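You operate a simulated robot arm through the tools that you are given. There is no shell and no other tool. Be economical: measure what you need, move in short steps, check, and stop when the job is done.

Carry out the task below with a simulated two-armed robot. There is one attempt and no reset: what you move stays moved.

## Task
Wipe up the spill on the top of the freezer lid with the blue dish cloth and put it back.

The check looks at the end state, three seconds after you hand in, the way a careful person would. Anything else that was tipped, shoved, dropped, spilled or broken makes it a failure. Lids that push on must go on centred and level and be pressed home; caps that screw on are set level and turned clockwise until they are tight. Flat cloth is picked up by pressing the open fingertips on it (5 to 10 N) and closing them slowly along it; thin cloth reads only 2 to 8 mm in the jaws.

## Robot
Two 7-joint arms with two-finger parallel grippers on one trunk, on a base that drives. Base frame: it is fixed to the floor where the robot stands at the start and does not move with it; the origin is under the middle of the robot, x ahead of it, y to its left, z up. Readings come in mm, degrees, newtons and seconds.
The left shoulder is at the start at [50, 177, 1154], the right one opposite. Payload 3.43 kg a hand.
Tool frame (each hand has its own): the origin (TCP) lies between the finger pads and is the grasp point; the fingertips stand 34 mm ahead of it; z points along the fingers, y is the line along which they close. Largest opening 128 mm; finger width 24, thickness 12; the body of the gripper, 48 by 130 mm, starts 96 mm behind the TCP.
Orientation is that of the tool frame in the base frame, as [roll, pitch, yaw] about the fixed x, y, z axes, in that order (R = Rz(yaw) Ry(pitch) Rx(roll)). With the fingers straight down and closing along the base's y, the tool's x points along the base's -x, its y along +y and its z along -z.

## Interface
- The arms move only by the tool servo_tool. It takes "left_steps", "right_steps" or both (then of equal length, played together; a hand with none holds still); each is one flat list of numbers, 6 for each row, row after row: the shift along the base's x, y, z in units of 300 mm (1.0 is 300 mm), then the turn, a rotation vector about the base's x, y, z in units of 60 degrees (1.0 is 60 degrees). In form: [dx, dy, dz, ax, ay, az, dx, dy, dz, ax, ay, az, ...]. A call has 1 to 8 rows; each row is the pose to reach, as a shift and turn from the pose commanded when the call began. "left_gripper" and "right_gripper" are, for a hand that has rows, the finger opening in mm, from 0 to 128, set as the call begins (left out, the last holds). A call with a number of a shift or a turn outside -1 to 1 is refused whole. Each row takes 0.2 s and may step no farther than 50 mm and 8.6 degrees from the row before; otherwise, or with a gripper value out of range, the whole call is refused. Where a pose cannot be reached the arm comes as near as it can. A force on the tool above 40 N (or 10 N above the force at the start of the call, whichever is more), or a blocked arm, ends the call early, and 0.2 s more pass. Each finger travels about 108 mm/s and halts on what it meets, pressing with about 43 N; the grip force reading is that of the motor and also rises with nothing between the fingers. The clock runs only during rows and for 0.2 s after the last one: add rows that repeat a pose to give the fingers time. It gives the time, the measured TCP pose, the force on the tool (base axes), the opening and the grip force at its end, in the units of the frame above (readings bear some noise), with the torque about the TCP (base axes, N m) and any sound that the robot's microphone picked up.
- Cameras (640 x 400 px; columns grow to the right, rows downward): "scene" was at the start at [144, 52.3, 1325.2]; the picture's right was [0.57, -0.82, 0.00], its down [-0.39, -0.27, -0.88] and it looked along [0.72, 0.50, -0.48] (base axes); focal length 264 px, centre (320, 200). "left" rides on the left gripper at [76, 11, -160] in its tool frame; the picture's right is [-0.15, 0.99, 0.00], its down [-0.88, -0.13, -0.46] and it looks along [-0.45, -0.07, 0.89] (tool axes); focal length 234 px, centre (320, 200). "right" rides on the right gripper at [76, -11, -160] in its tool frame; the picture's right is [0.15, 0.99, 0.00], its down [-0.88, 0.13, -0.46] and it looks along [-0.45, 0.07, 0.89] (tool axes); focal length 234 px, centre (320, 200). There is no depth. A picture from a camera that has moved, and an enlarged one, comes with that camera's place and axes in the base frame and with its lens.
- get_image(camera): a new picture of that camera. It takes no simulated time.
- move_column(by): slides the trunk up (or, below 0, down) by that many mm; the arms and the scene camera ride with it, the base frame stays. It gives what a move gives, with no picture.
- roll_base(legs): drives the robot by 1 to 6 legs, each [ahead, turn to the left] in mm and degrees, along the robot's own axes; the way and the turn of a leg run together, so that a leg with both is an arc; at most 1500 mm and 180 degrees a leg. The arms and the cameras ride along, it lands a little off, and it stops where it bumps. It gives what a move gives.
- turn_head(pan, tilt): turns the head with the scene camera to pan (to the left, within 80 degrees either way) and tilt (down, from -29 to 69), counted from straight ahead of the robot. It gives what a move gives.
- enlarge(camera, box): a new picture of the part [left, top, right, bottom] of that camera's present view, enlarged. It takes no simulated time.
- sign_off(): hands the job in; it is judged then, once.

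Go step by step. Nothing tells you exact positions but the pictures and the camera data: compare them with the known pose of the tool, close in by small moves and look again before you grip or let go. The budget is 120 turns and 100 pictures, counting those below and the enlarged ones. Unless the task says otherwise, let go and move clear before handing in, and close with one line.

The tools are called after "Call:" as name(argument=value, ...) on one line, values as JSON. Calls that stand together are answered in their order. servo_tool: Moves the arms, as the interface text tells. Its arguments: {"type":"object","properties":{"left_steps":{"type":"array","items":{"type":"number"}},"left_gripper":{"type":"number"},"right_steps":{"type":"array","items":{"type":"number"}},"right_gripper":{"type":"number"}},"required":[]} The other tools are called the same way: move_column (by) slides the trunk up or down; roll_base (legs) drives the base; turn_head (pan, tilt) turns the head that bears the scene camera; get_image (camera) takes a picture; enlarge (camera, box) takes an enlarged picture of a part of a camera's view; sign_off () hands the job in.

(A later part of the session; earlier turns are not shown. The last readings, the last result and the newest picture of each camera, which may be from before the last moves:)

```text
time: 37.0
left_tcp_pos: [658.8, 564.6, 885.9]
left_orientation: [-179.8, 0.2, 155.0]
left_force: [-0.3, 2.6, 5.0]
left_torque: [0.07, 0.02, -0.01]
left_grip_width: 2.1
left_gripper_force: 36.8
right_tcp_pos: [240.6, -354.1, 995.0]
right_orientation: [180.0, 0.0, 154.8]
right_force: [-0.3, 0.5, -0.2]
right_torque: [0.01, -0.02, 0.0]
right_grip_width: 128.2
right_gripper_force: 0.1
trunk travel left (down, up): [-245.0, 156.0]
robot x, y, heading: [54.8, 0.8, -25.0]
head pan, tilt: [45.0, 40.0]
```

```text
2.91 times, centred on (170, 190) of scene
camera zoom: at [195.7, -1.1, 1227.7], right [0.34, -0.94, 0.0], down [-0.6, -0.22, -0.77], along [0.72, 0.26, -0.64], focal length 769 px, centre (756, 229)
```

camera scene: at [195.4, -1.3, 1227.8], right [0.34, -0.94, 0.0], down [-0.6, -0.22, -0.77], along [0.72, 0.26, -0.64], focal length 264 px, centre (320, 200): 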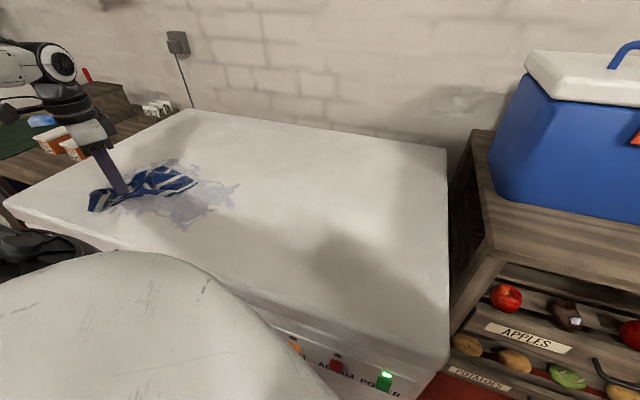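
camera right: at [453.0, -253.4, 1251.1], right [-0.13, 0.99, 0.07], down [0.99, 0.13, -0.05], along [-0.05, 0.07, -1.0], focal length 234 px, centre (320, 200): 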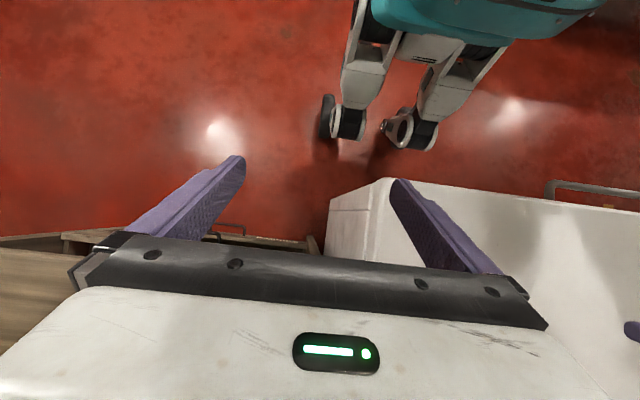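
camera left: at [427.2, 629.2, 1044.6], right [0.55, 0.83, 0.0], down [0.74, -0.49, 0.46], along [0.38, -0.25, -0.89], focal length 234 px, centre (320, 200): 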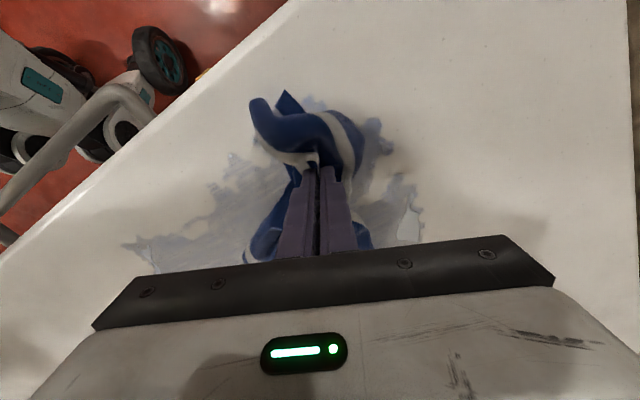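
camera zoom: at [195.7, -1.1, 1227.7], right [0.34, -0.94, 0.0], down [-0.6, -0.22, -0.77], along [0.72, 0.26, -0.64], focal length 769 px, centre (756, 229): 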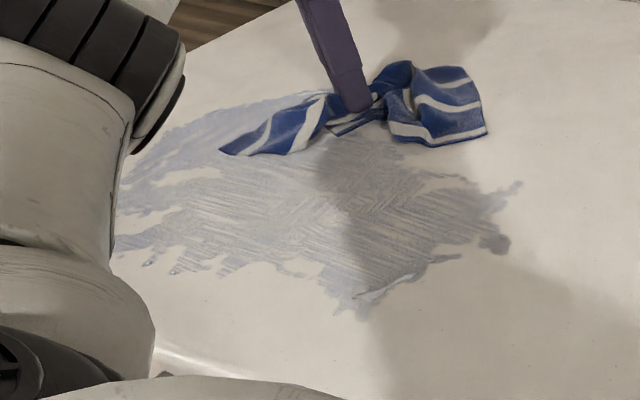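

The hand reaches everywhere needed, but wiping outward spreads the film. I'll now stay within its bounds, pressing a bit harder.

Call:
servo_tool(left_steps=[-0.083, -0.083, -0.007, 0, 0, 0, -0.083, -0.217, -0.007, 0, 0, 0, -0.083, -0.35, -0.007, 0, 0, 0, -0.083, -0.483, -0.007, 0, 0, 0, -0.167, -0.517, -0.007, 0, 0, 0, -0.167, -0.383, -0.007, 0, 0, 0, -0.167, -0.25, -0.007, 0, 0, 0, -0.167, -0.117, -0.007, 0, 0, 0])

Call:
servo_tool(left_steps=[-0.083, 0.033, 0, 0, 0, 0, -0.083, -0.1, 0, 0, 0, 0, -0.083, -0.233, 0, 0, 0, 0, -0.083, -0.367, 0, 0, 0, 0, -0.083, -0.5, 0, 0, 0, 0, -0.167, -0.5, 0, 0, 0, 0, -0.167, -0.367, 0, 0, 0, 0, -0.167, -0.233, 0, 0, 0, 0])

Call:
enlarge(camera="scene", box=[60, 130, 280, 250])

```text
time: 38.8
left_tcp_pos: [608.8, 528.5, 885.6]
left_orientation: [-180.0, 0.3, 154.9]
left_force: [-0.1, -3.5, 15.2]
left_torque: [-0.07, -0.2, -0.05]
left_grip_width: 2.4
left_gripper_force: 36.9
left hand out of reach, approached as far as the arm can: row 1
right_tcp_pos: [239.9, -355.1, 994.1]
right_orientation: [179.9, 0.0, 154.8]
right_force: [-0.2, 0.2, -0.6]
right_torque: [0.03, 0.01, 0.03]
right_grip_width: 128.2
right_gripper_force: 0.0
trunk travel left (down, up): [-245.0, 156.0]
robot x, y, heading: [49.7, 0.4, -25.1]
head pan, tilt: [45.0, 40.0]
```

```text
time: 40.6
left_tcp_pos: [559.7, 457.5, 885.1]
left_orientation: [179.9, 0.3, 154.8]
left_force: [0.0, -4.8, 21.7]
left_torque: [-0.15, -0.26, -0.07]
left_grip_width: 2.3
left_gripper_force: 37.4
right_tcp_pos: [240.4, -355.9, 993.9]
right_orientation: [179.9, 0.0, 154.7]
right_force: [0.8, 0.3, 0.0]
right_torque: [0.0, 0.01, -0.01]
right_grip_width: 127.9
right_gripper_force: 0.0
trunk travel left (down, up): [-245.0, 156.0]
robot x, y, heading: [53.6, 1.2, -25.0]
head pan, tilt: [45.0, 40.0]
```

```text
2.91 times, centred on (170, 190) of scene
camera zoom: at [194.4, -2.4, 1228.0], right [0.34, -0.94, 0.0], down [-0.6, -0.22, -0.77], along [0.72, 0.26, -0.64], focal length 769 px, centre (756, 229)
```

zoom: 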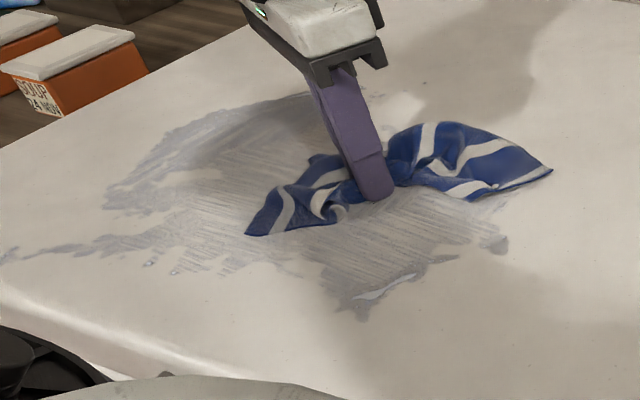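

The film is thinning where I pressed. I continue over the near side and left tail.

Call:
servo_tool(left_steps=[-0.067, -0.133, 0.003, 0, 0, 0, -0.15, -0.267, 0.003, 0, 0, 0, -0.233, -0.317, 0.003, 0, 0, 0, -0.317, -0.317, 0.003, 0, 0, 0, -0.317, -0.183, 0.003, 0, 0, 0, -0.317, -0.05, 0.003, 0, 0, 0, -0.317, 0.083, 0.003, 0, 0, 0, -0.317, 0.217, 0.003, 0, 0, 0])

Call:
servo_tool(left_steps=[0, 0.15, 0, 0, 0, 0, 0, 0.3, 0, 0, 0, 0, 0, 0.433, 0, 0, 0, 0, -0.083, 0.45, 0, 0, 0, 0, -0.083, 0.317, 0, 0, 0, 0, -0.083, 0.183, 0, 0, 0, 0, -0.083, 0.05, 0, 0, 0, 0, 0.067, 0.017, 0, 0, 0, 0])

Call:
servo_tool(left_steps=[0, 0.133, 0, 0, 0, 0, 0, 0.283, 0, 0, 0, 0, 0, 0.417, 0, 0, 0, 0, 0.083, 0.417, 0, 0, 0, 0, 0.083, 0.283, 0, 0, 0, 0, 0.083, 0.133, 0, 0, 0, 0, 0.083, -0.017, 0, 0, 0, 0, 0.083, -0.167, 0, 0, 0, 0])

Call:
servo_tool(left_steps=[0, -0.15, 0, 0, 0, 0, 0, -0.3, 0, 0, 0, 0, -0.067, -0.267, 0, 0, 0, 0, -0.067, -0.133, 0, 0, 0, 0, -0.067, 0, 0, 0, 0, 0, 0.083, 0.033, 0, 0, 0, 0, 0.083, 0.183, 0, 0, 0, 0, 0.083, 0.333, 0, 0, 0, 0])

Call:
enlarge(camera="scene", box=[60, 130, 280, 250])

```text
time: 42.4
left_tcp_pos: [463.5, 523.6, 885.0]
left_orientation: [-179.9, 0.2, 154.9]
left_force: [1.0, -3.2, 15.6]
left_torque: [-0.08, -0.22, -0.06]
left_grip_width: 2.5
left_gripper_force: 36.8
right_tcp_pos: [239.7, -357.0, 994.6]
right_orientation: [179.9, 0.0, 154.8]
right_force: [0.3, -0.6, 0.3]
right_torque: [-0.01, 0.02, 0.01]
right_grip_width: 128.0
right_gripper_force: 0.0
trunk travel left (down, up): [-245.0, 156.0]
robot x, y, heading: [52.8, -1.0, -25.0]
head pan, tilt: [45.0, 40.0]
```

```text
time: 44.2
left_tcp_pos: [484.9, 527.8, 884.9]
left_orientation: [-180.0, 0.2, 155.1]
left_force: [-3.1, 0.7, 18.8]
left_torque: [0.05, -0.12, -0.05]
left_grip_width: 2.1
left_gripper_force: 36.5
right_tcp_pos: [241.5, -354.5, 995.7]
right_orientation: [179.9, 0.1, 154.7]
right_force: [0.2, 0.4, 0.2]
right_torque: [0.01, -0.03, -0.01]
right_grip_width: 128.1
right_gripper_force: 0.1
trunk travel left (down, up): [-245.0, 156.0]
robot x, y, heading: [55.5, -0.5, -25.2]
head pan, tilt: [45.0, 40.0]
```

```text
time: 46.0
left_tcp_pos: [508.2, 480.0, 885.4]
left_orientation: [179.9, 0.2, 155.2]
left_force: [0.0, 3.8, 19.2]
left_torque: [0.12, -0.23, 0.05]
left_grip_width: 2.1
left_gripper_force: 37.2
right_tcp_pos: [240.5, -354.0, 994.3]
right_orientation: [179.9, 0.0, 154.8]
right_force: [0.2, 0.3, -0.4]
right_torque: [-0.01, -0.01, 0.02]
right_grip_width: 128.2
right_gripper_force: 0.1
trunk travel left (down, up): [-245.0, 156.0]
robot x, y, heading: [50.0, -0.9, -24.9]
head pan, tilt: [45.0, 40.0]
```

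```text
time: 47.8
left_tcp_pos: [534.9, 580.0, 884.6]
left_orientation: [-179.9, 0.3, 154.9]
left_force: [1.4, -2.8, 11.9]
left_torque: [-0.06, -0.19, -0.04]
left_grip_width: 2.1
left_gripper_force: 36.8
right_tcp_pos: [241.1, -355.2, 995.4]
right_orientation: [179.9, 0.0, 154.9]
right_force: [-0.6, 0.7, 0.1]
right_torque: [-0.02, 0.01, -0.01]
right_grip_width: 128.3
right_gripper_force: 0.1
trunk travel left (down, up): [-245.0, 156.0]
robot x, y, heading: [54.6, 0.1, -25.2]
head pan, tilt: [45.0, 40.0]
```

```text
2.91 times, centred on (170, 190) of scene
camera zoom: at [195.1, -1.9, 1227.8], right [0.34, -0.94, 0.0], down [-0.6, -0.22, -0.77], along [0.72, 0.26, -0.64], focal length 769 px, centre (756, 229)
```

zoom: 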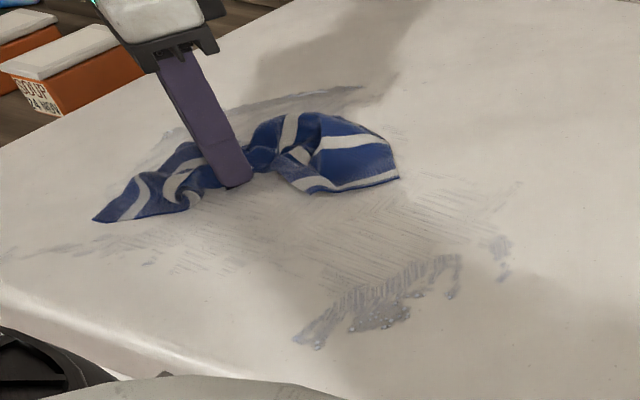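

Most of the film is gone. Next the puddle rests at the front right, around [415–540, 330–400].

Call:
servo_tool(left_steps=[0, -0.15, 0, 0, 0, 0, 0, -0.3, 0, 0, 0, 0, 0, -0.45, 0, 0, 0, 0, 0, -0.6, 0, 0, 0, 0, 0, -0.75, 0, 0, 0, 0, 0.033, -0.867, 0, 0, 0, 0, -0.05, -0.85, 0, 0, 0, 0, -0.15, -0.817, 0, 0, 0, 0])

Call:
servo_tool(left_steps=[-0.117, 0.033, 0, 0, 0, 0, -0.217, 0.117, 0, 0, 0, 0, -0.26, 0.2, 0, 0, 0, 0, -0.2, 0.25, 0, 0, 0, 0, -0.133, 0.167, 0, 0, 0, 0, -0.067, 0.083, 0, 0, 0, 0, 0.033, 0.05, 0, 0, 0, 0, 0.1, 0.05, 0, 0, 0, 0])

Call:
servo_tool(left_steps=[-0.083, 0.083, 0, 0, 0, 0, -0.167, 0.15, 0, 0, 0, 0, -0.25, 0.233, 0, 0, 0, 0, -0.333, 0.267, 0, 0, 0, 0, -0.267, 0.133, 0, 0, 0, 0, -0.167, 0.067, 0, 0, 0, 0, -0.067, 0.033, 0, 0, 0, 0, 0.067, -0.017, 0, 0, 0, 0])

Call:
enlarge(camera="scene", box=[60, 130, 280, 250])

```text
time: 49.6
left_tcp_pos: [490.3, 334.5, 883.9]
left_orientation: [-179.8, 0.5, 154.9]
left_force: [1.6, -0.3, 21.3]
left_torque: [-0.03, -0.32, 0.0]
left_grip_width: 2.6
left_gripper_force: 36.9
right_tcp_pos: [241.3, -354.7, 993.7]
right_orientation: [179.9, 0.0, 154.8]
right_force: [-0.3, 0.1, -0.6]
right_torque: [-0.02, -0.01, -0.01]
right_grip_width: 128.1
right_gripper_force: 0.2
trunk travel left (down, up): [-245.0, 156.0]
robot x, y, heading: [54.4, 0.9, -25.1]
head pan, tilt: [45.0, 40.0]
```

```text
time: 51.4
left_tcp_pos: [519.2, 347.8, 884.3]
left_orientation: [-179.9, 0.2, 154.9]
left_force: [-3.2, -0.9, 15.5]
left_torque: [-0.02, -0.1, 0.01]
left_grip_width: 2.3
left_gripper_force: 37.0
right_tcp_pos: [240.3, -354.6, 994.9]
right_orientation: [179.9, 0.0, 154.8]
right_force: [-0.1, 0.1, 0.1]
right_torque: [0.02, 0.01, -0.02]
right_grip_width: 128.0
right_gripper_force: 0.1
trunk travel left (down, up): [-245.0, 156.0]
robot x, y, heading: [54.3, -0.8, -25.1]
head pan, tilt: [45.0, 40.0]
```

```text
time: 53.2
left_tcp_pos: [539.7, 342.8, 885.2]
left_orientation: [-179.9, 0.3, 155.0]
left_force: [-1.0, 0.0, 11.6]
left_torque: [0.01, -0.12, 0.01]
left_grip_width: 2.3
left_gripper_force: 37.3
right_tcp_pos: [240.1, -354.9, 994.5]
right_orientation: [179.8, 0.1, 154.9]
right_force: [-0.2, -0.9, -1.2]
right_torque: [0.03, -0.03, -0.01]
right_grip_width: 127.9
right_gripper_force: 0.0
trunk travel left (down, up): [-245.0, 156.0]
robot x, y, heading: [54.6, -2.0, -25.0]
head pan, tilt: [45.0, 40.0]
```

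```text
2.91 times, centred on (170, 190) of scene
camera zoom: at [194.9, -1.5, 1227.8], right [0.34, -0.94, 0.0], down [-0.6, -0.22, -0.77], along [0.72, 0.26, -0.64], focal length 769 px, centre (756, 229)
```

zoom: 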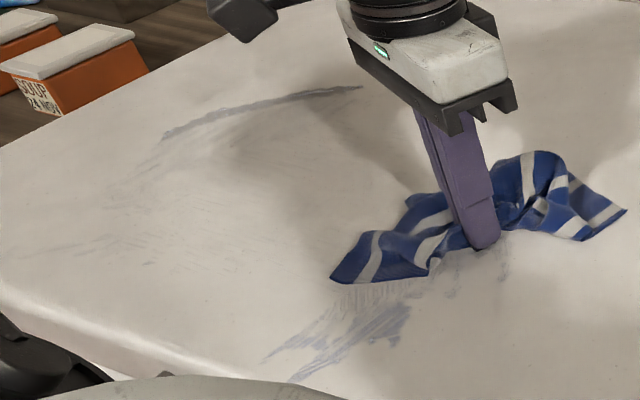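

Now the front tail near x ≈ 392: I lift over it and stroke inward, away from the lid edge.

Call:
servo_tool(left_steps=[0, 0, 0.05, 0, 0, 0, -0.133, 0.023, 0.05, 0, 0, 0, -0.267, 0.04, 0.05, 0, 0, 0, -0.4, 0.073, 0.05, 0, 0, 0, -0.473, 0.107, 0.05, 0, 0, 0, -0.473, 0.107, 0, 0, 0, 0, -0.36, 0.06, 0, 0, 0, 0, -0.25, 0.02, 0, 0, 0, 0])

Call:
servo_tool(left_steps=[0, 0, 0.05, 0, 0, 0, -0.12, 0.09, 0.05, 0, 0, 0, -0.217, 0.15, 0.05, 0, 0, 0, -0.217, 0.15, 0, 0, 0, 0, -0.1, 0.09, 0, 0, 0, 0, 0.02, 0.03, 0, 0, 0, 0, 0.14, 0, 0, 0, 0, 0, 0.14, -0.06, 0, 0, 0, 0])

Call:
servo_tool(left_steps=[0, 0, 0.05, 0, 0, 0, -0.12, 0, 0.05, 0, 0, 0, -0.24, 0.03, 0.05, 0, 0, 0, -0.34, 0.09, 0.05, 0, 0, 0, -0.34, 0.09, 0, 0, 0, 0, -0.22, 0.04, 0, 0, 0, 0, -0.1, 0.02, 0, 0, 0, 0, 0.04, 0, 0, 0, 0, 0])

Call:
get_image(camera="left")

Call:
enlarge(camera="scene", box=[60, 130, 280, 270])

```text
time: 55.0
left_tcp_pos: [464.5, 349.6, 884.1]
left_orientation: [179.9, 0.2, 155.0]
left_force: [-1.6, 1.2, 8.9]
left_torque: [0.08, 0.03, 0.03]
left_grip_width: 2.2
left_gripper_force: 37.3
right_tcp_pos: [241.5, -354.2, 995.7]
right_orientation: [180.0, 0.0, 154.9]
right_force: [-0.3, 1.0, 0.1]
right_torque: [0.01, 0.03, 0.01]
right_grip_width: 128.0
right_gripper_force: 0.1
trunk travel left (down, up): [-245.0, 156.0]
robot x, y, heading: [53.5, 0.2, -25.1]
head pan, tilt: [45.0, 40.0]
```

```text
time: 56.8
left_tcp_pos: [507.5, 333.8, 884.6]
left_orientation: [-180.0, 0.3, 155.0]
left_force: [-0.2, 2.6, 10.4]
left_torque: [0.09, 0.03, 0.04]
left_grip_width: 2.2
left_gripper_force: 36.7
right_tcp_pos: [241.2, -354.5, 995.1]
right_orientation: [-180.0, 0.1, 154.7]
right_force: [-0.1, 0.7, -0.8]
right_torque: [0.01, -0.02, -0.01]
right_grip_width: 127.9
right_gripper_force: 0.1
trunk travel left (down, up): [-245.0, 156.0]
robot x, y, heading: [51.3, 2.2, -25.0]
head pan, tilt: [45.0, 40.0]
```

```text
time: 58.6
left_tcp_pos: [518.6, 333.8, 885.5]
left_orientation: [-179.9, 0.2, 154.9]
left_force: [-1.0, 0.0, 6.9]
left_torque: [0.05, 0.07, 0.0]
left_grip_width: 2.1
left_gripper_force: 36.9
right_tcp_pos: [240.8, -354.1, 995.5]
right_orientation: [-179.9, 0.0, 154.8]
right_force: [-1.2, -0.8, -0.4]
right_torque: [0.03, 0.01, 0.02]
right_grip_width: 128.1
right_gripper_force: 0.0
trunk travel left (down, up): [-245.0, 156.0]
robot x, y, heading: [57.1, -2.7, -25.0]
head pan, tilt: [45.0, 40.0]
```

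```text
67 pictures are left
camera left: at [453.6, 375.0, 1044.5], right [0.55, 0.83, 0.0], down [0.74, -0.49, 0.46], along [0.38, -0.25, -0.89], focal length 234 px, centre (320, 200)
```

left: 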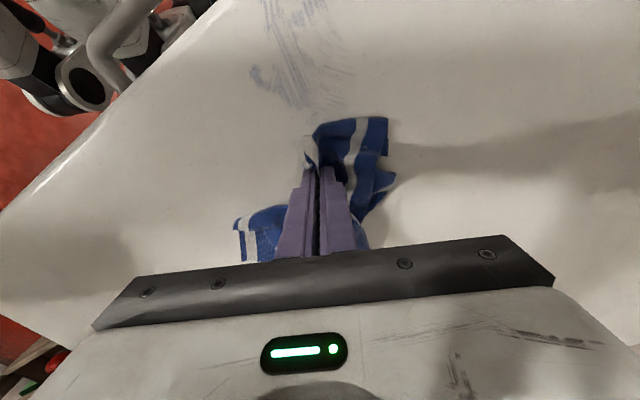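

```text
2.86 times, centred on (170, 200) of scene
camera zoom: at [195.3, -1.2, 1227.8], right [0.34, -0.94, 0.0], down [-0.6, -0.22, -0.77], along [0.72, 0.26, -0.64], focal length 755 px, centre (749, 200)
```

zoom: 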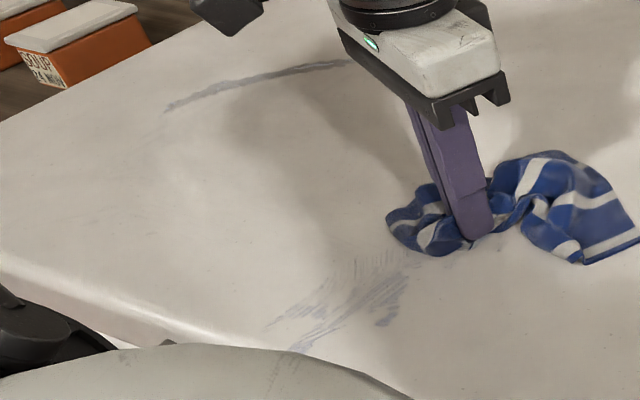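

Thin streaks are left around x 390–470, y 330–435. I zigzag that patch starting from the edge and working inward.

Call:
servo_tool(left_steps=[0, 0, 0.05, 0, 0, 0, -0.15, 0, 0.05, 0, 0, 0, -0.3, 0, 0.05, 0, 0, 0, -0.397, -0.01, 0.05, 0, 0, 0, -0.397, -0.01, -0.004, 0, 0, 0, -0.397, 0.12, -0.004, 0, 0, 0, -0.397, 0.25, -0.004, 0, 0, 0, -0.397, 0.35, -0.004, 0, 0, 0])

Call:
servo_tool(left_steps=[0.06, 0, 0, 0, 0, 0, 0.06, -0.12, 0, 0, 0, 0, 0.06, -0.24, 0, 0, 0, 0, 0.06, -0.35, 0, 0, 0, 0, 0.12, -0.35, 0, 0, 0, 0, 0.12, -0.23, 0, 0, 0, 0, 0.12, -0.11, 0, 0, 0, 0, 0.12, 0, 0, 0, 0, 0])

Call:
servo_tool(left_steps=[0.06, 0, 0, 0, 0, 0, 0.06, -0.12, 0, 0, 0, 0, 0.06, -0.24, 0, 0, 0, 0, 0.06, -0.35, 0, 0, 0, 0, 0.12, -0.35, 0, 0, 0, 0, 0.12, -0.23, 0, 0, 0, 0, 0.12, -0.11, 0, 0, 0, 0, 0.12, 0, 0, 0, 0, 0])

Call:
enlarge(camera="scene", box=[60, 130, 280, 270])

```text
time: 60.4
left_tcp_pos: [398.4, 437.2, 885.1]
left_orientation: [179.8, 0.5, 154.8]
left_force: [1.4, -9.1, 31.8]
left_torque: [-0.05, 0.14, 0.06]
left_grip_width: 2.3
left_gripper_force: 37.0
right_tcp_pos: [239.9, -356.9, 995.2]
right_orientation: [179.8, 0.1, 154.9]
right_force: [0.1, -1.0, -0.4]
right_torque: [0.0, 0.0, 0.01]
right_grip_width: 128.1
right_gripper_force: 0.1
trunk travel left (down, up): [-245.0, 156.0]
robot x, y, heading: [51.9, -3.3, -24.9]
head pan, tilt: [45.0, 40.0]
```

```text
time: 61.2
left_tcp_pos: [417.6, 376.6, 885.9]
left_orientation: [179.5, 0.5, 155.3]
left_force: [-4.1, -4.1, 23.6]
left_torque: [0.03, 0.27, 0.07]
left_grip_width: 2.3
left_gripper_force: 36.9
right_tcp_pos: [240.3, -353.2, 993.7]
right_orientation: [179.9, -0.1, 154.7]
right_force: [0.1, 0.3, 0.6]
right_torque: [0.01, -0.02, 0.03]
right_grip_width: 128.0
right_gripper_force: 0.0
trunk travel left (down, up): [-245.0, 156.0]
robot x, y, heading: [54.0, 0.0, -25.3]
head pan, tilt: [45.0, 40.0]
stopped in row 4 (left hand): the force on the tool passed its limit (the readings are from after the stop); the commanded pose is now the measured one
```

```text
time: 62.2
left_tcp_pos: [438.8, 273.6, 885.4]
left_orientation: [179.4, 0.5, 155.1]
left_force: [-4.8, -0.2, 21.6]
left_torque: [0.14, 0.27, 0.03]
left_grip_width: 2.4
left_gripper_force: 36.6
right_tcp_pos: [240.6, -355.0, 993.8]
right_orientation: [179.9, 0.1, 154.7]
right_force: [-0.2, -0.1, -0.3]
right_torque: [-0.01, -0.01, 0.04]
right_grip_width: 127.9
right_gripper_force: 0.1
trunk travel left (down, up): [-245.0, 156.0]
robot x, y, heading: [55.1, 1.4, -24.9]
head pan, tilt: [45.0, 40.0]
stopped in row 5 (left hand): the force on the tool passed its limit (the readings are from after the stop); the commanded pose is now the measured one
```

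```text
2.86 times, centred on (170, 200) of scene
camera zoom: at [194.3, -1.2, 1227.7], right [0.34, -0.94, 0.0], down [-0.6, -0.22, -0.77], along [0.72, 0.26, -0.64], focal length 755 px, centre (749, 200)
```

zoom: 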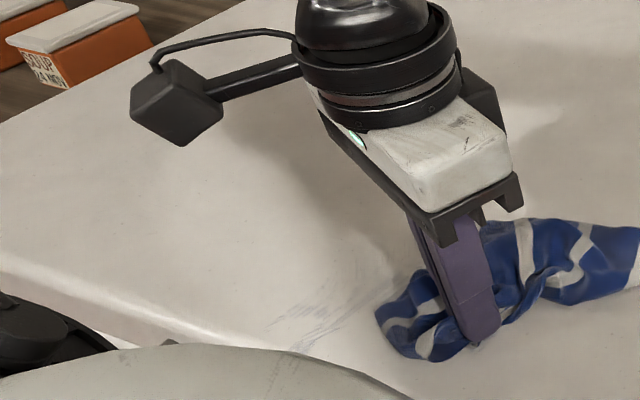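

Force got high near the edge, so I raise a little and finish the faint streaks.

Call:
servo_tool(left_steps=[0, 0.1, 0.02, 0, 0, 0, -0.03, 0.2, 0.006, 0, 0, 0, -0.03, 0.35, 0.006, 0, 0, 0, -0.03, 0.5, 0.006, 0, 0, 0, 0.05, 0.5, 0.006, 0, 0, 0, 0.05, 0.35, 0.006, 0, 0, 0, 0.05, 0.2, 0.006, 0, 0, 0, 0.12, 0.2, 0.006, 0, 0, 0])

Call:
servo_tool(left_steps=[-0.07, 0.07, 0.05, 0, 0, 0, -0.2, 0.1, 0.05, 0, 0, 0, -0.26, 0.1, 0.05, 0, 0, 0, -0.26, 0.1, 0.003, 0, 0, 0, -0.26, 0.22, 0.003, 0, 0, 0, -0.26, 0.36, 0.003, 0, 0, 0, -0.14, 0.42, 0.003, 0, 0, 0, 0, 0.48, 0.003, 0, 0, 0])

Call:
servo_tool(left_steps=[0.05, 0.05, 0.1, 0, 0, 0, 0.1, 0.1, 0.2, 0, 0, 0, 0.15, 0.15, 0.3, 0, 0, 0, 0.2, 0.2, 0.35, 0, 0, 0, 0.2, 0.2, 0.35, 0, 0, 0])

Call:
get_image(camera="left")

Call:
enlarge(camera="scene", box=[20, 120, 280, 280])

```text
time: 64.0
left_tcp_pos: [475.0, 332.9, 886.0]
left_orientation: [179.6, 0.3, 155.2]
left_force: [-2.0, 1.2, 6.6]
left_torque: [0.08, 0.11, 0.0]
left_grip_width: 2.5
left_gripper_force: 37.1
right_tcp_pos: [240.9, -354.1, 996.0]
right_orientation: [180.0, 0.0, 154.8]
right_force: [-1.0, -0.1, -0.3]
right_torque: [0.0, -0.01, -0.01]
right_grip_width: 128.0
right_gripper_force: 0.1
trunk travel left (down, up): [-245.0, 156.0]
robot x, y, heading: [55.7, -3.5, -25.2]
head pan, tilt: [45.0, 40.0]
```

```text
time: 65.8
left_tcp_pos: [475.7, 477.4, 886.5]
left_orientation: [179.6, 0.3, 155.0]
left_force: [-0.4, -0.7, 3.2]
left_torque: [0.03, 0.02, 0.01]
left_grip_width: 2.2
left_gripper_force: 37.1
right_tcp_pos: [242.3, -354.2, 994.6]
right_orientation: [179.9, 0.0, 154.7]
right_force: [-0.4, 0.0, 0.8]
right_torque: [0.02, 0.01, 0.03]
right_grip_width: 128.2
right_gripper_force: 0.1
trunk travel left (down, up): [-245.0, 156.0]
robot x, y, heading: [51.4, 2.7, -25.0]
head pan, tilt: [45.0, 40.0]
```

```text
time: 67.0
left_tcp_pos: [536.2, 538.4, 991.2]
left_orientation: [179.6, 0.3, 155.0]
left_force: [-0.8, -1.0, -1.1]
left_torque: [0.02, -0.01, -0.01]
left_grip_width: 2.3
left_gripper_force: 37.3
right_tcp_pos: [241.4, -352.2, 995.3]
right_orientation: [180.0, 0.1, 154.8]
right_force: [-0.9, 0.1, 0.5]
right_torque: [0.0, -0.05, -0.04]
right_grip_width: 128.0
right_gripper_force: 0.0
trunk travel left (down, up): [-245.0, 156.0]
robot x, y, heading: [55.3, -0.3, -25.2]
head pan, tilt: [45.0, 40.0]
```

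```text
64 pictures are left
camera left: at [470.6, 579.7, 1150.5], right [0.55, 0.83, 0.01], down [0.74, -0.49, 0.46], along [0.39, -0.25, -0.89], focal length 234 px, centre (320, 200)
```

left: 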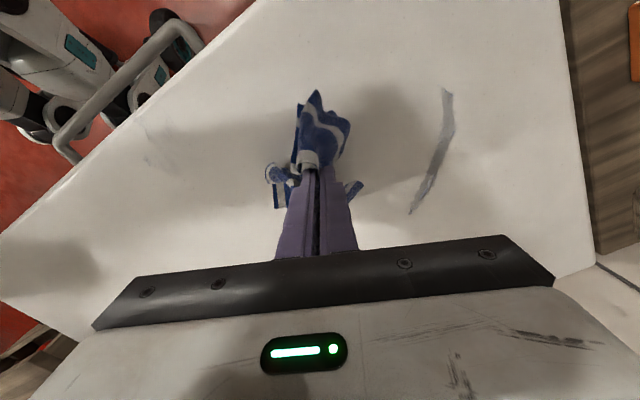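

```text
2.46 times, centred on (150, 200) of scene
camera zoom: at [196.2, -0.2, 1227.7], right [0.34, -0.94, 0.0], down [-0.6, -0.22, -0.77], along [0.72, 0.26, -0.64], focal length 650 px, centre (738, 200)
```

zoom: 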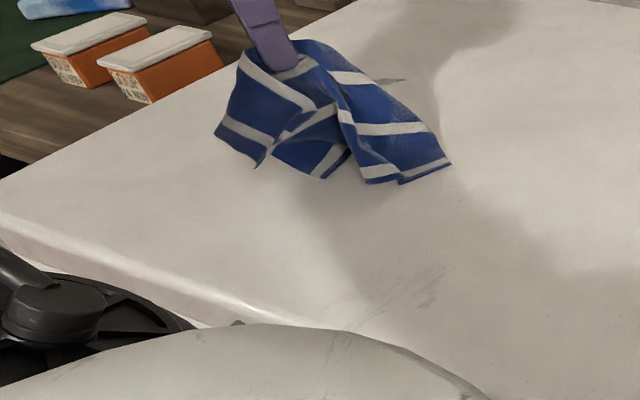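

Only an arc at the far left ([565,699]–[697,598]) and a faint front streak remain. I head for the arc's near end.

Call:
servo_tool(left_steps=[0.02, 0.13, -0.07, 0, 0, 0, 0.04, 0.27, -0.14, 0, 0, 0, 0.06, 0.4, -0.21, 0, 0, 0, 0.09, 0.54, -0.28, 0, 0, 0, 0.09, 0.54, -0.345, 0, 0, 0, 0.09, 0.54, -0.348, 0, 0, 0])

Call:
servo_tool(left_steps=[0.06, -0.01, 0, 0, 0, 0, 0.14, -0.04, 0, 0, 0, 0, 0.22, -0.11, 0, 0, 0, 0, 0.3, -0.19, 0, 0, 0, 0, 0.38, -0.27, 0, 0, 0, 0, 0.44, -0.34, 0, 0, 0, 0, 0.44, -0.34, 0, 0, 0, 0])

Call:
enlarge(camera="scene", box=[20, 120, 280, 280])

```text
time: 68.4
left_tcp_pos: [557.3, 676.1, 911.4]
left_orientation: [179.6, 0.3, 155.0]
left_force: [0.8, 0.0, 0.0]
left_torque: [-0.01, -0.01, 0.01]
left_grip_width: 2.3
left_gripper_force: 37.2
left hand out of reach, approached as far as the arm can: row 4, 5, 6
right_tcp_pos: [241.6, -353.8, 994.8]
right_orientation: [-180.0, 0.1, 154.8]
right_force: [-0.2, -0.2, -0.7]
right_torque: [0.0, 0.01, 0.0]
right_grip_width: 128.0
right_gripper_force: 0.0
trunk travel left (down, up): [-245.0, 156.0]
robot x, y, heading: [51.6, -0.2, -25.2]
head pan, tilt: [45.0, 40.0]
```

```text
time: 69.0
left_tcp_pos: [559.2, 681.6, 884.6]
left_orientation: [179.2, -8.1, 155.0]
left_force: [2.9, -4.2, 21.9]
left_torque: [-0.47, -0.12, 0.02]
left_grip_width: 2.4
left_gripper_force: 37.0
left hand out of reach, approached as far as the arm can: row 1, 2
right_tcp_pos: [241.3, -354.0, 994.7]
right_orientation: [179.8, 0.0, 154.9]
right_force: [-1.0, -0.2, -0.3]
right_torque: [-0.04, -0.02, -0.01]
right_grip_width: 128.0
right_gripper_force: 0.1
trunk travel left (down, up): [-245.0, 156.0]
robot x, y, heading: [54.2, 1.7, -25.1]
head pan, tilt: [45.0, 40.0]
stopped in row 2 (left hand): the force on the tool passed its limit (the readings are from after the stop); the commanded pose is now the measured one
```

```text
2.46 times, centred on (150, 200) of scene
camera zoom: at [195.1, -1.8, 1228.3], right [0.34, -0.94, 0.0], down [-0.6, -0.22, -0.77], along [0.72, 0.26, -0.64], focal length 650 px, centre (738, 200)
```

zoom: 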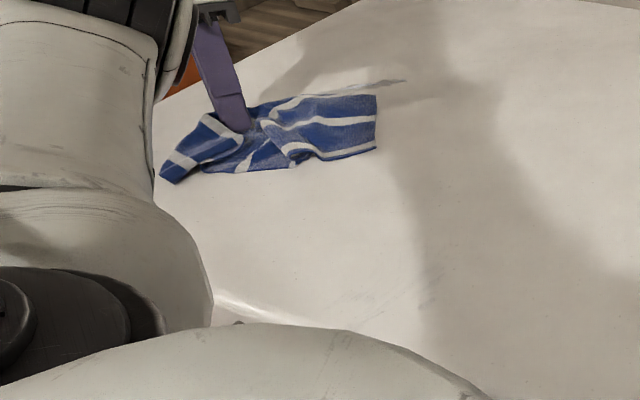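

The arm's reach ends just short. Tilting the fingers outward by 15° gains about 60 mm, so I lift and tilt.

Call:
servo_tool(left_steps=[0, 0, 0.08, 0.043, -0.095, 0, 0, 0, 0.12, 0.086, -0.19, 0, 0, 0, 0.12, 0.129, -0.284, 0, 0, 0, 0.12, 0.129, -0.284, 0])

Call:
servo_tool(left_steps=[0.01, 0.06, -0.05, 0, 0, 0, 0.01, 0.06, -0.1, 0, 0, 0, 0.01, 0.06, -0.1, 0, 0, 0])

Call:
get_image(camera="scene")

```text
time: 70.0
left_tcp_pos: [557.1, 684.0, 916.2]
left_orientation: [165.3, 4.0, 155.8]
left_force: [0.3, -0.2, 0.7]
left_torque: [-0.03, 0.01, 0.0]
left_grip_width: 2.4
left_gripper_force: 36.8
left hand out of reach, approached as far as the arm can: row 1
right_tcp_pos: [241.4, -352.8, 995.3]
right_orientation: [-179.9, 0.0, 154.8]
right_force: [-0.1, -0.1, -0.4]
right_torque: [0.0, -0.01, -0.02]
right_grip_width: 128.1
right_gripper_force: 0.1
trunk travel left (down, up): [-245.0, 156.0]
robot x, y, heading: [51.0, 1.1, -25.2]
head pan, tilt: [45.0, 40.0]
```

```text
time: 70.8
left_tcp_pos: [560.7, 703.7, 888.4]
left_orientation: [165.3, 3.8, 155.7]
left_force: [-0.9, -0.1, 1.8]
left_torque: [-0.04, 0.01, 0.02]
left_grip_width: 2.4
left_gripper_force: 37.1
right_tcp_pos: [241.7, -353.5, 995.6]
right_orientation: [179.9, 0.0, 154.9]
right_force: [-0.3, 0.0, -0.1]
right_torque: [0.01, -0.01, 0.0]
right_grip_width: 127.9
right_gripper_force: 0.1
trunk travel left (down, up): [-245.0, 156.0]
robot x, y, heading: [54.5, 2.4, -25.4]
head pan, tilt: [45.0, 40.0]
```

```text
61 pictures are left
camera scene: at [196.2, -0.1, 1227.7], right [0.34, -0.94, 0.0], down [-0.6, -0.22, -0.77], along [0.72, 0.26, -0.64], focal length 264 px, centre (320, 200)
```

scene: 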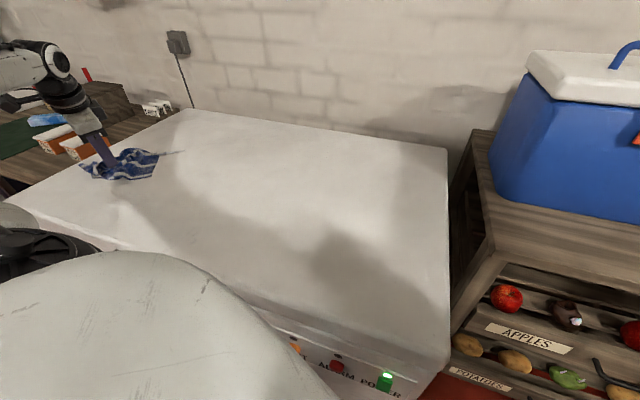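

The tilt works. Now I press and follow the arc.

Call:
servo_tool(left_steps=[0, -0.03, -0.009, 0, 0, 0, 0.06, -0.05, -0.009, 0, 0, 0, 0.13, -0.08, -0.009, 0, 0, 0, 0.23, -0.153, -0.009, 0, 0, 0, 0.297, -0.233, -0.009, 0, 0, 0, 0.37, -0.307, -0.009, 0, 0, 0, 0.433, -0.377, -0.009, 0, 0, 0, 0.48, -0.43, -0.009, 0, 0, 0])

Call:
enlarge(camera="scene", box=[20, 120, 280, 280])

```text
time: 72.6
left_tcp_pos: [705.3, 571.9, 886.1]
left_orientation: [165.1, 4.0, 155.6]
left_force: [-0.5, 1.2, 12.2]
left_torque: [0.05, 0.04, 0.02]
left_grip_width: 2.4
left_gripper_force: 37.2
right_tcp_pos: [240.5, -353.1, 993.9]
right_orientation: [179.9, 0.0, 154.9]
right_force: [-0.1, 0.5, 0.0]
right_torque: [0.02, 0.0, -0.02]
right_grip_width: 127.9
right_gripper_force: 0.0
trunk travel left (down, up): [-245.0, 156.0]
robot x, y, heading: [54.5, 1.6, -25.1]
head pan, tilt: [45.0, 40.0]
```

```text
2.46 times, centred on (150, 200) of scene
camera zoom: at [195.2, -1.0, 1227.9], right [0.34, -0.94, 0.0], down [-0.6, -0.22, -0.77], along [0.72, 0.26, -0.64], focal length 650 px, centre (738, 200)
```

zoom: 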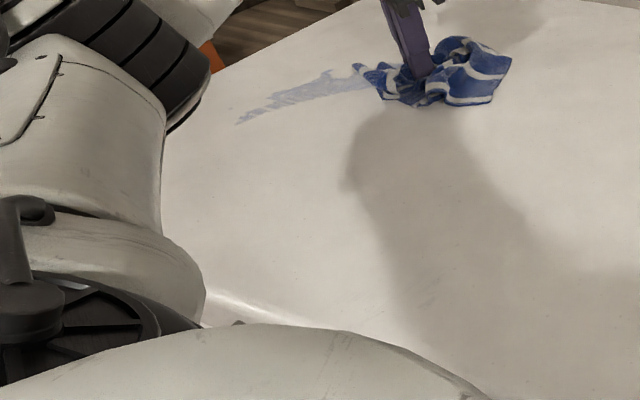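

The arc broadened a bit; I now pull inward with short strokes along its length.

Call:
servo_tool(left_steps=[0, 0.11, 0.05, 0, 0, 0, -0.017, 0.193, 0, 0, 0, 0, -0.133, 0.087, 0, 0, 0, 0, -0.117, 0.193, 0.05, 0, 0, 0, -0.1, 0.277, 0, 0, 0, 0, -0.217, 0.16, 0, 0, 0, 0, -0.2, 0.277, 0.05, 0, 0, 0, -0.177, 0.367, 0, 0, 0, 0])

Call:
servo_tool(left_steps=[-0.117, -0.113, 0, 0, 0, 0, -0.1, -0.023, 0.05, 0, 0, 0, -0.08, 0.06, 0, 0, 0, 0, -0.183, -0.057, 0, 0, 0, 0, -0.18, 0.043, 0.05, 0, 0, 0, -0.173, 0.1, 0, 0, 0, 0, -0.257, -0.023, 0, 0, 0, 0, -0.307, 0.027, 0, 0, 0, 0])

Call:
get_image(camera="left")

Call:
enlarge(camera="scene", box=[20, 120, 280, 280])

```text
time: 74.4
left_tcp_pos: [635.1, 688.3, 886.5]
left_orientation: [164.4, 2.6, 156.5]
left_force: [-1.1, -4.0, 16.4]
left_torque: [-0.21, 0.05, -0.04]
left_grip_width: 2.4
left_gripper_force: 37.0
left hand out of reach, approached as far as the arm can: row 8
right_tcp_pos: [241.6, -353.4, 995.7]
right_orientation: [-180.0, 0.0, 154.9]
right_force: [0.3, 0.7, 0.5]
right_torque: [-0.03, 0.05, -0.02]
right_grip_width: 128.1
right_gripper_force: 0.1
trunk travel left (down, up): [-245.0, 156.0]
robot x, y, heading: [56.3, 2.4, -25.1]
head pan, tilt: [45.0, 40.0]
stopped in row 8 (left hand): the force on the tool passed its limit (the readings are from after the stop); the commanded pose is now the measured one
```

```text
time: 76.2
left_tcp_pos: [543.8, 693.5, 885.5]
left_orientation: [164.2, 2.3, 156.4]
left_force: [4.5, -3.5, 21.6]
left_torque: [-0.19, -0.23, 0.01]
left_grip_width: 2.1
left_gripper_force: 37.0
left hand out of reach, approached as far as the arm can: row 1
right_tcp_pos: [240.1, -355.3, 994.3]
right_orientation: [179.8, 0.0, 154.9]
right_force: [-0.4, 0.2, -0.3]
right_torque: [0.02, 0.01, -0.03]
right_grip_width: 127.9
right_gripper_force: 0.0
trunk travel left (down, up): [-245.0, 156.0]
robot x, y, heading: [49.7, 0.3, -25.2]
head pan, tilt: [45.0, 40.0]
```

```text
59 pictures are left
camera left: at [455.2, 697.6, 1039.7], right [0.5, 0.82, 0.27], down [0.69, -0.57, 0.44], along [0.52, -0.03, -0.86], focal length 234 px, centre (320, 200)
```

left: 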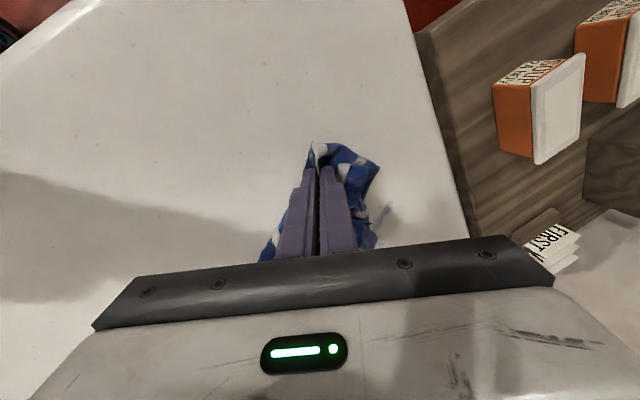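

```text
2.46 times, centred on (150, 200) of scene
camera zoom: at [195.2, -2.7, 1228.1], right [0.34, -0.94, 0.0], down [-0.6, -0.22, -0.77], along [0.72, 0.26, -0.64], focal length 650 px, centre (738, 200)
```

zoom: 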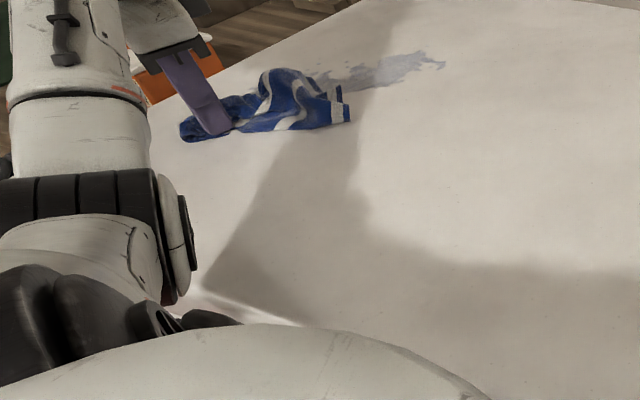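

The leftover film lies at [667,686]–[748,588], beyond reach. I'll lift and retract the hand, then shuffle the base about 80 mm to the left.

Call:
servo_tool(left_steps=[0, 0, 0.15, 0, 0, 0, 0, -0.05, 0.3, 0, 0, 0, 0, -0.15, 0.4, 0, 0, 0, 0, -0.28, 0.48, 0, 0, 0, 0, -0.43, 0.5, 0, 0, 0, 0, -0.58, 0.5, 0, 0, 0, 0, -0.7, 0.5, 0, 0, 0, 0, -0.7, 0.5, 0, 0, 0])

Call:
get_image(camera="scene")

Call:
roll_base(legs=[[-100, 0], [0, 25], [85, 0], [0, -25]])

```text
time: 78.0
left_tcp_pos: [562.5, 511.4, 976.2]
left_orientation: [164.6, 2.3, 156.5]
left_force: [1.3, 0.0, 0.3]
left_torque: [-0.02, 0.01, 0.01]
left_grip_width: 2.3
left_gripper_force: 37.3
left hand out of reach, approached as far as the arm can: row 4, 5, 6, 7, 8
right_tcp_pos: [242.8, -352.9, 994.9]
right_orientation: [180.0, 0.0, 154.9]
right_force: [0.2, -0.1, -0.1]
right_torque: [-0.03, 0.01, 0.01]
right_grip_width: 128.1
right_gripper_force: 0.0
trunk travel left (down, up): [-245.0, 156.0]
robot x, y, heading: [55.9, 0.4, -25.4]
head pan, tilt: [45.0, 40.0]
```

```text
57 pictures are left
camera scene: at [196.7, 0.0, 1227.6], right [0.34, -0.94, 0.0], down [-0.6, -0.22, -0.77], along [0.72, 0.26, -0.64], focal length 264 px, centre (320, 200)
```

scene: 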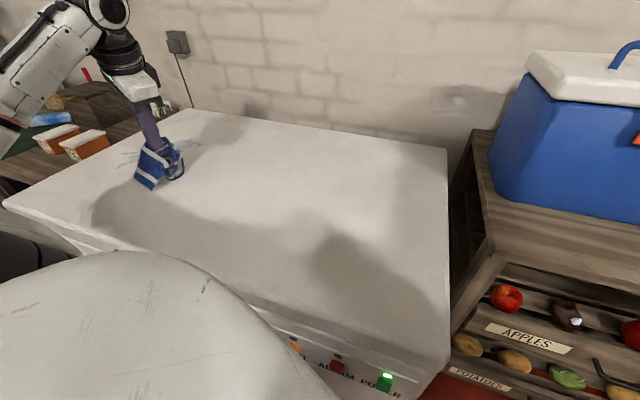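

```text
time: 82.4
left_tcp_pos: [558.3, 552.8, 975.4]
left_orientation: [164.6, 2.4, 156.5]
left_force: [0.5, -0.7, 0.1]
left_torque: [-0.02, -0.02, 0.01]
left_grip_width: 2.4
left_gripper_force: 37.5
right_tcp_pos: [236.3, -311.8, 994.9]
right_orientation: [179.9, 0.0, 154.8]
right_force: [0.1, 0.1, 0.4]
right_torque: [0.02, 0.02, 0.01]
right_grip_width: 128.2
right_gripper_force: 0.0
trunk travel left (down, up): [-245.0, 156.0]
robot x, y, heading: [49.9, 42.6, -25.5]
head pan, tilt: [45.0, 40.0]
```

The shuffle worked. I raise the hand a bit more and repeat it once.

Call:
servo_tool(left_steps=[-0.05, -0.1, 0.1, -0.09, 0.05, 0, -0.1, -0.2, 0.2, -0.18, 0.1, 0, -0.1, -0.2, 0.25, -0.18, 0.1, 0])

Call:
roll_base(legs=[[-100, 0], [0, 25], [90, 0], [0, -25]])

Call:
turn_head(pan=60, tilt=40)

Call:
get_image(camera="scene")

Call:
get_image(camera="left")

```text
time: 83.2
left_tcp_pos: [545.0, 491.6, 956.9]
left_orientation: [175.0, 2.8, 156.7]
left_force: [-0.7, 0.0, 0.9]
left_torque: [0.01, -0.05, 0.01]
left_grip_width: 2.5
left_gripper_force: 37.3
left hand out of reach, approached as far as the arm can: row 1, 2, 3
right_tcp_pos: [236.7, -311.2, 994.4]
right_orientation: [-179.9, 0.0, 154.7]
right_force: [0.3, -0.2, -0.3]
right_torque: [0.0, -0.01, 0.02]
right_grip_width: 128.2
right_gripper_force: 0.1
trunk travel left (down, up): [-245.0, 156.0]
robot x, y, heading: [47.2, 43.8, -25.4]
head pan, tilt: [45.0, 40.0]
```

```text
time: 87.7
left_tcp_pos: [546.7, 530.7, 956.2]
left_orientation: [174.9, 2.6, 156.4]
left_force: [0.4, 0.0, -0.3]
left_torque: [0.04, -0.02, 0.08]
left_grip_width: 2.1
left_gripper_force: 37.1
right_tcp_pos: [233.3, -269.6, 994.9]
right_orientation: [-180.0, -0.2, 154.6]
right_force: [0.4, 0.0, 0.2]
right_torque: [0.02, 0.03, -0.01]
right_grip_width: 127.9
right_gripper_force: 0.0
trunk travel left (down, up): [-245.0, 156.0]
robot x, y, heading: [44.5, 79.4, -25.5]
head pan, tilt: [45.0, 40.0]
```

```text
time: 88.4
left_tcp_pos: [547.6, 530.2, 956.5]
left_orientation: [174.8, 2.8, 156.5]
left_force: [-0.3, 1.4, -0.9]
left_torque: [0.0, 0.0, 0.01]
left_grip_width: 2.3
left_gripper_force: 37.5
right_tcp_pos: [234.5, -269.5, 995.0]
right_orientation: [-180.0, -0.1, 154.6]
right_force: [1.0, -0.5, 0.4]
right_torque: [-0.04, 0.02, -0.02]
right_grip_width: 127.9
right_gripper_force: 0.0
trunk travel left (down, up): [-245.0, 156.0]
robot x, y, heading: [44.1, 85.0, -25.4]
head pan, tilt: [60.0, 40.0]
```

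```text
56 pictures are left
camera scene: at [180.6, 103.6, 1227.6], right [0.57, -0.82, 0.0], down [-0.53, -0.36, -0.77], along [0.63, 0.43, -0.64], focal length 264 px, centre (320, 200)
```

scene: 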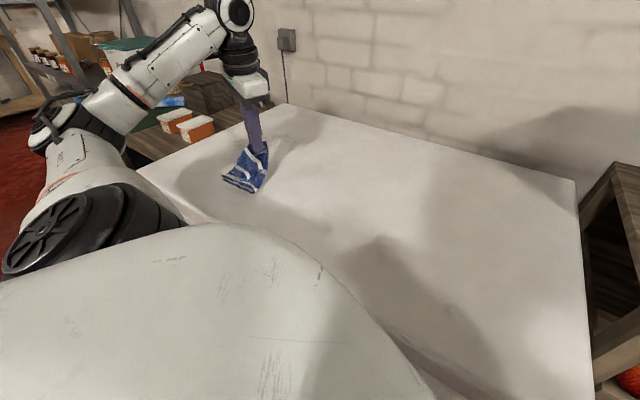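

```text
55 pictures are left
camera left: at [468.8, 562.1, 1111.9], right [0.52, 0.85, 0.09], down [0.72, -0.5, 0.48], along [0.46, -0.19, -0.87], focal length 234 px, centre (320, 200)
```

left: 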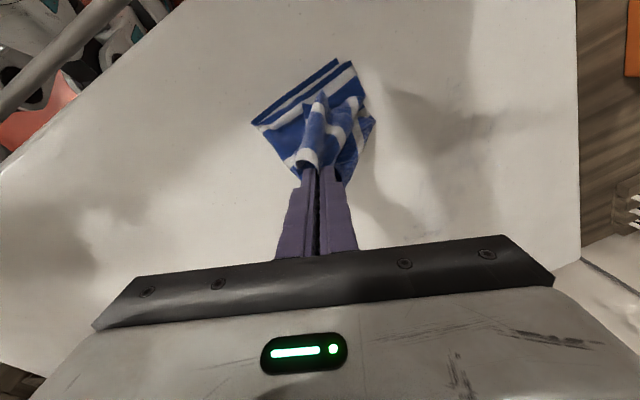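

I zoom in on the lid to see what remains.

Call:
enlarge(camera="scene", box=[140, 90, 400, 250])

Call:
enlarge(camera="left", box=[340, 0, 600, 260])

```text
2.46 times, centred on (270, 170) of scene
camera zoom: at [180.6, 103.6, 1227.6], right [0.57, -0.82, 0.0], down [-0.53, -0.36, -0.77], along [0.63, 0.43, -0.64], focal length 650 px, centre (443, 274)
```

zoom: 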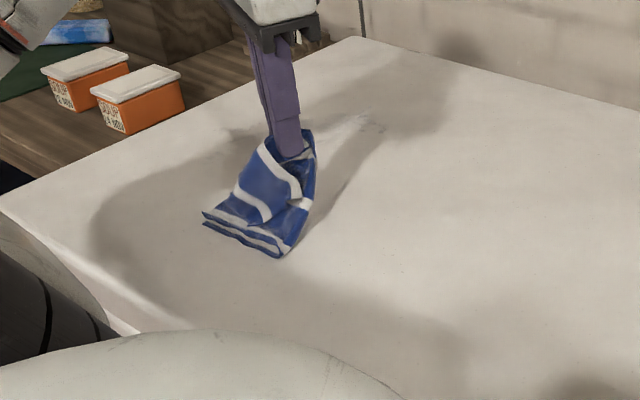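

```text
1.54 times, centred on (470, 130) of left
camera zoom: at [468.8, 562.1, 1111.9], right [0.52, 0.85, 0.09], down [0.72, -0.5, 0.48], along [0.46, -0.19, -0.87], focal length 360 px, centre (89, 308)
```

zoom: 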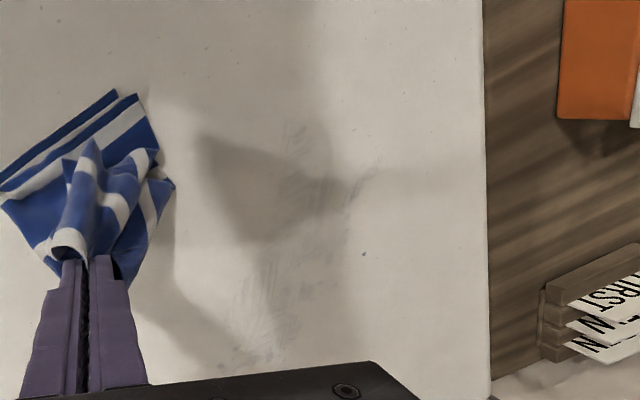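

Only faint traces remain around [585–750, 590–740]. I tilt the fingers outward again and go over them.

Call:
servo_tool(left_steps=[0.05, 0.13, -0.04, 0.053, -0.063, 0, 0.09, 0.27, -0.08, 0.107, -0.127, 0, 0.14, 0.4, -0.12, 0.107, -0.127, 0, 0.177, 0.53, -0.16, 0.107, -0.127, 0, 0.177, 0.53, -0.2, 0.107, -0.127, 0, 0.177, 0.53, -0.2, 0.107, -0.127, 0])

Call:
get_image(camera="left")

```text
time: 89.8
left_tcp_pos: [600.0, 690.8, 896.0]
left_orientation: [166.0, 7.1, 155.7]
left_force: [0.1, -0.7, 0.5]
left_torque: [-0.01, -0.01, 0.02]
left_grip_width: 2.4
left_gripper_force: 37.3
right_tcp_pos: [233.6, -270.1, 995.7]
right_orientation: [-180.0, 0.0, 154.7]
right_force: [0.2, 0.0, -1.2]
right_torque: [0.02, -0.01, 0.05]
right_grip_width: 127.9
right_gripper_force: 0.2
trunk travel left (down, up): [-245.0, 156.0]
robot x, y, heading: [50.8, 84.3, -25.4]
head pan, tilt: [60.0, 40.0]
```

```text
52 pictures are left
camera left: at [501.7, 704.6, 1042.5], right [0.5, 0.83, 0.26], down [0.65, -0.56, 0.52], along [0.57, -0.09, -0.82], focal length 234 px, centre (320, 200)
```

left: 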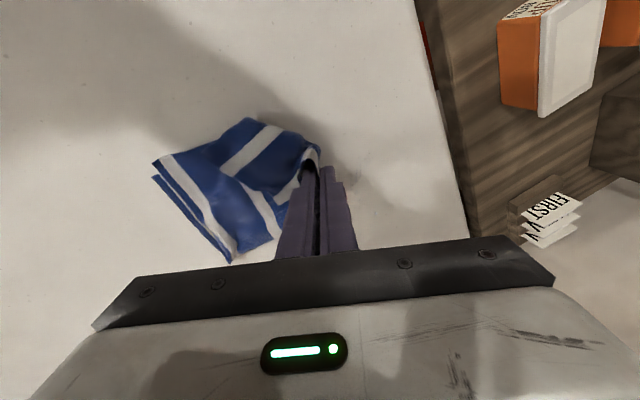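

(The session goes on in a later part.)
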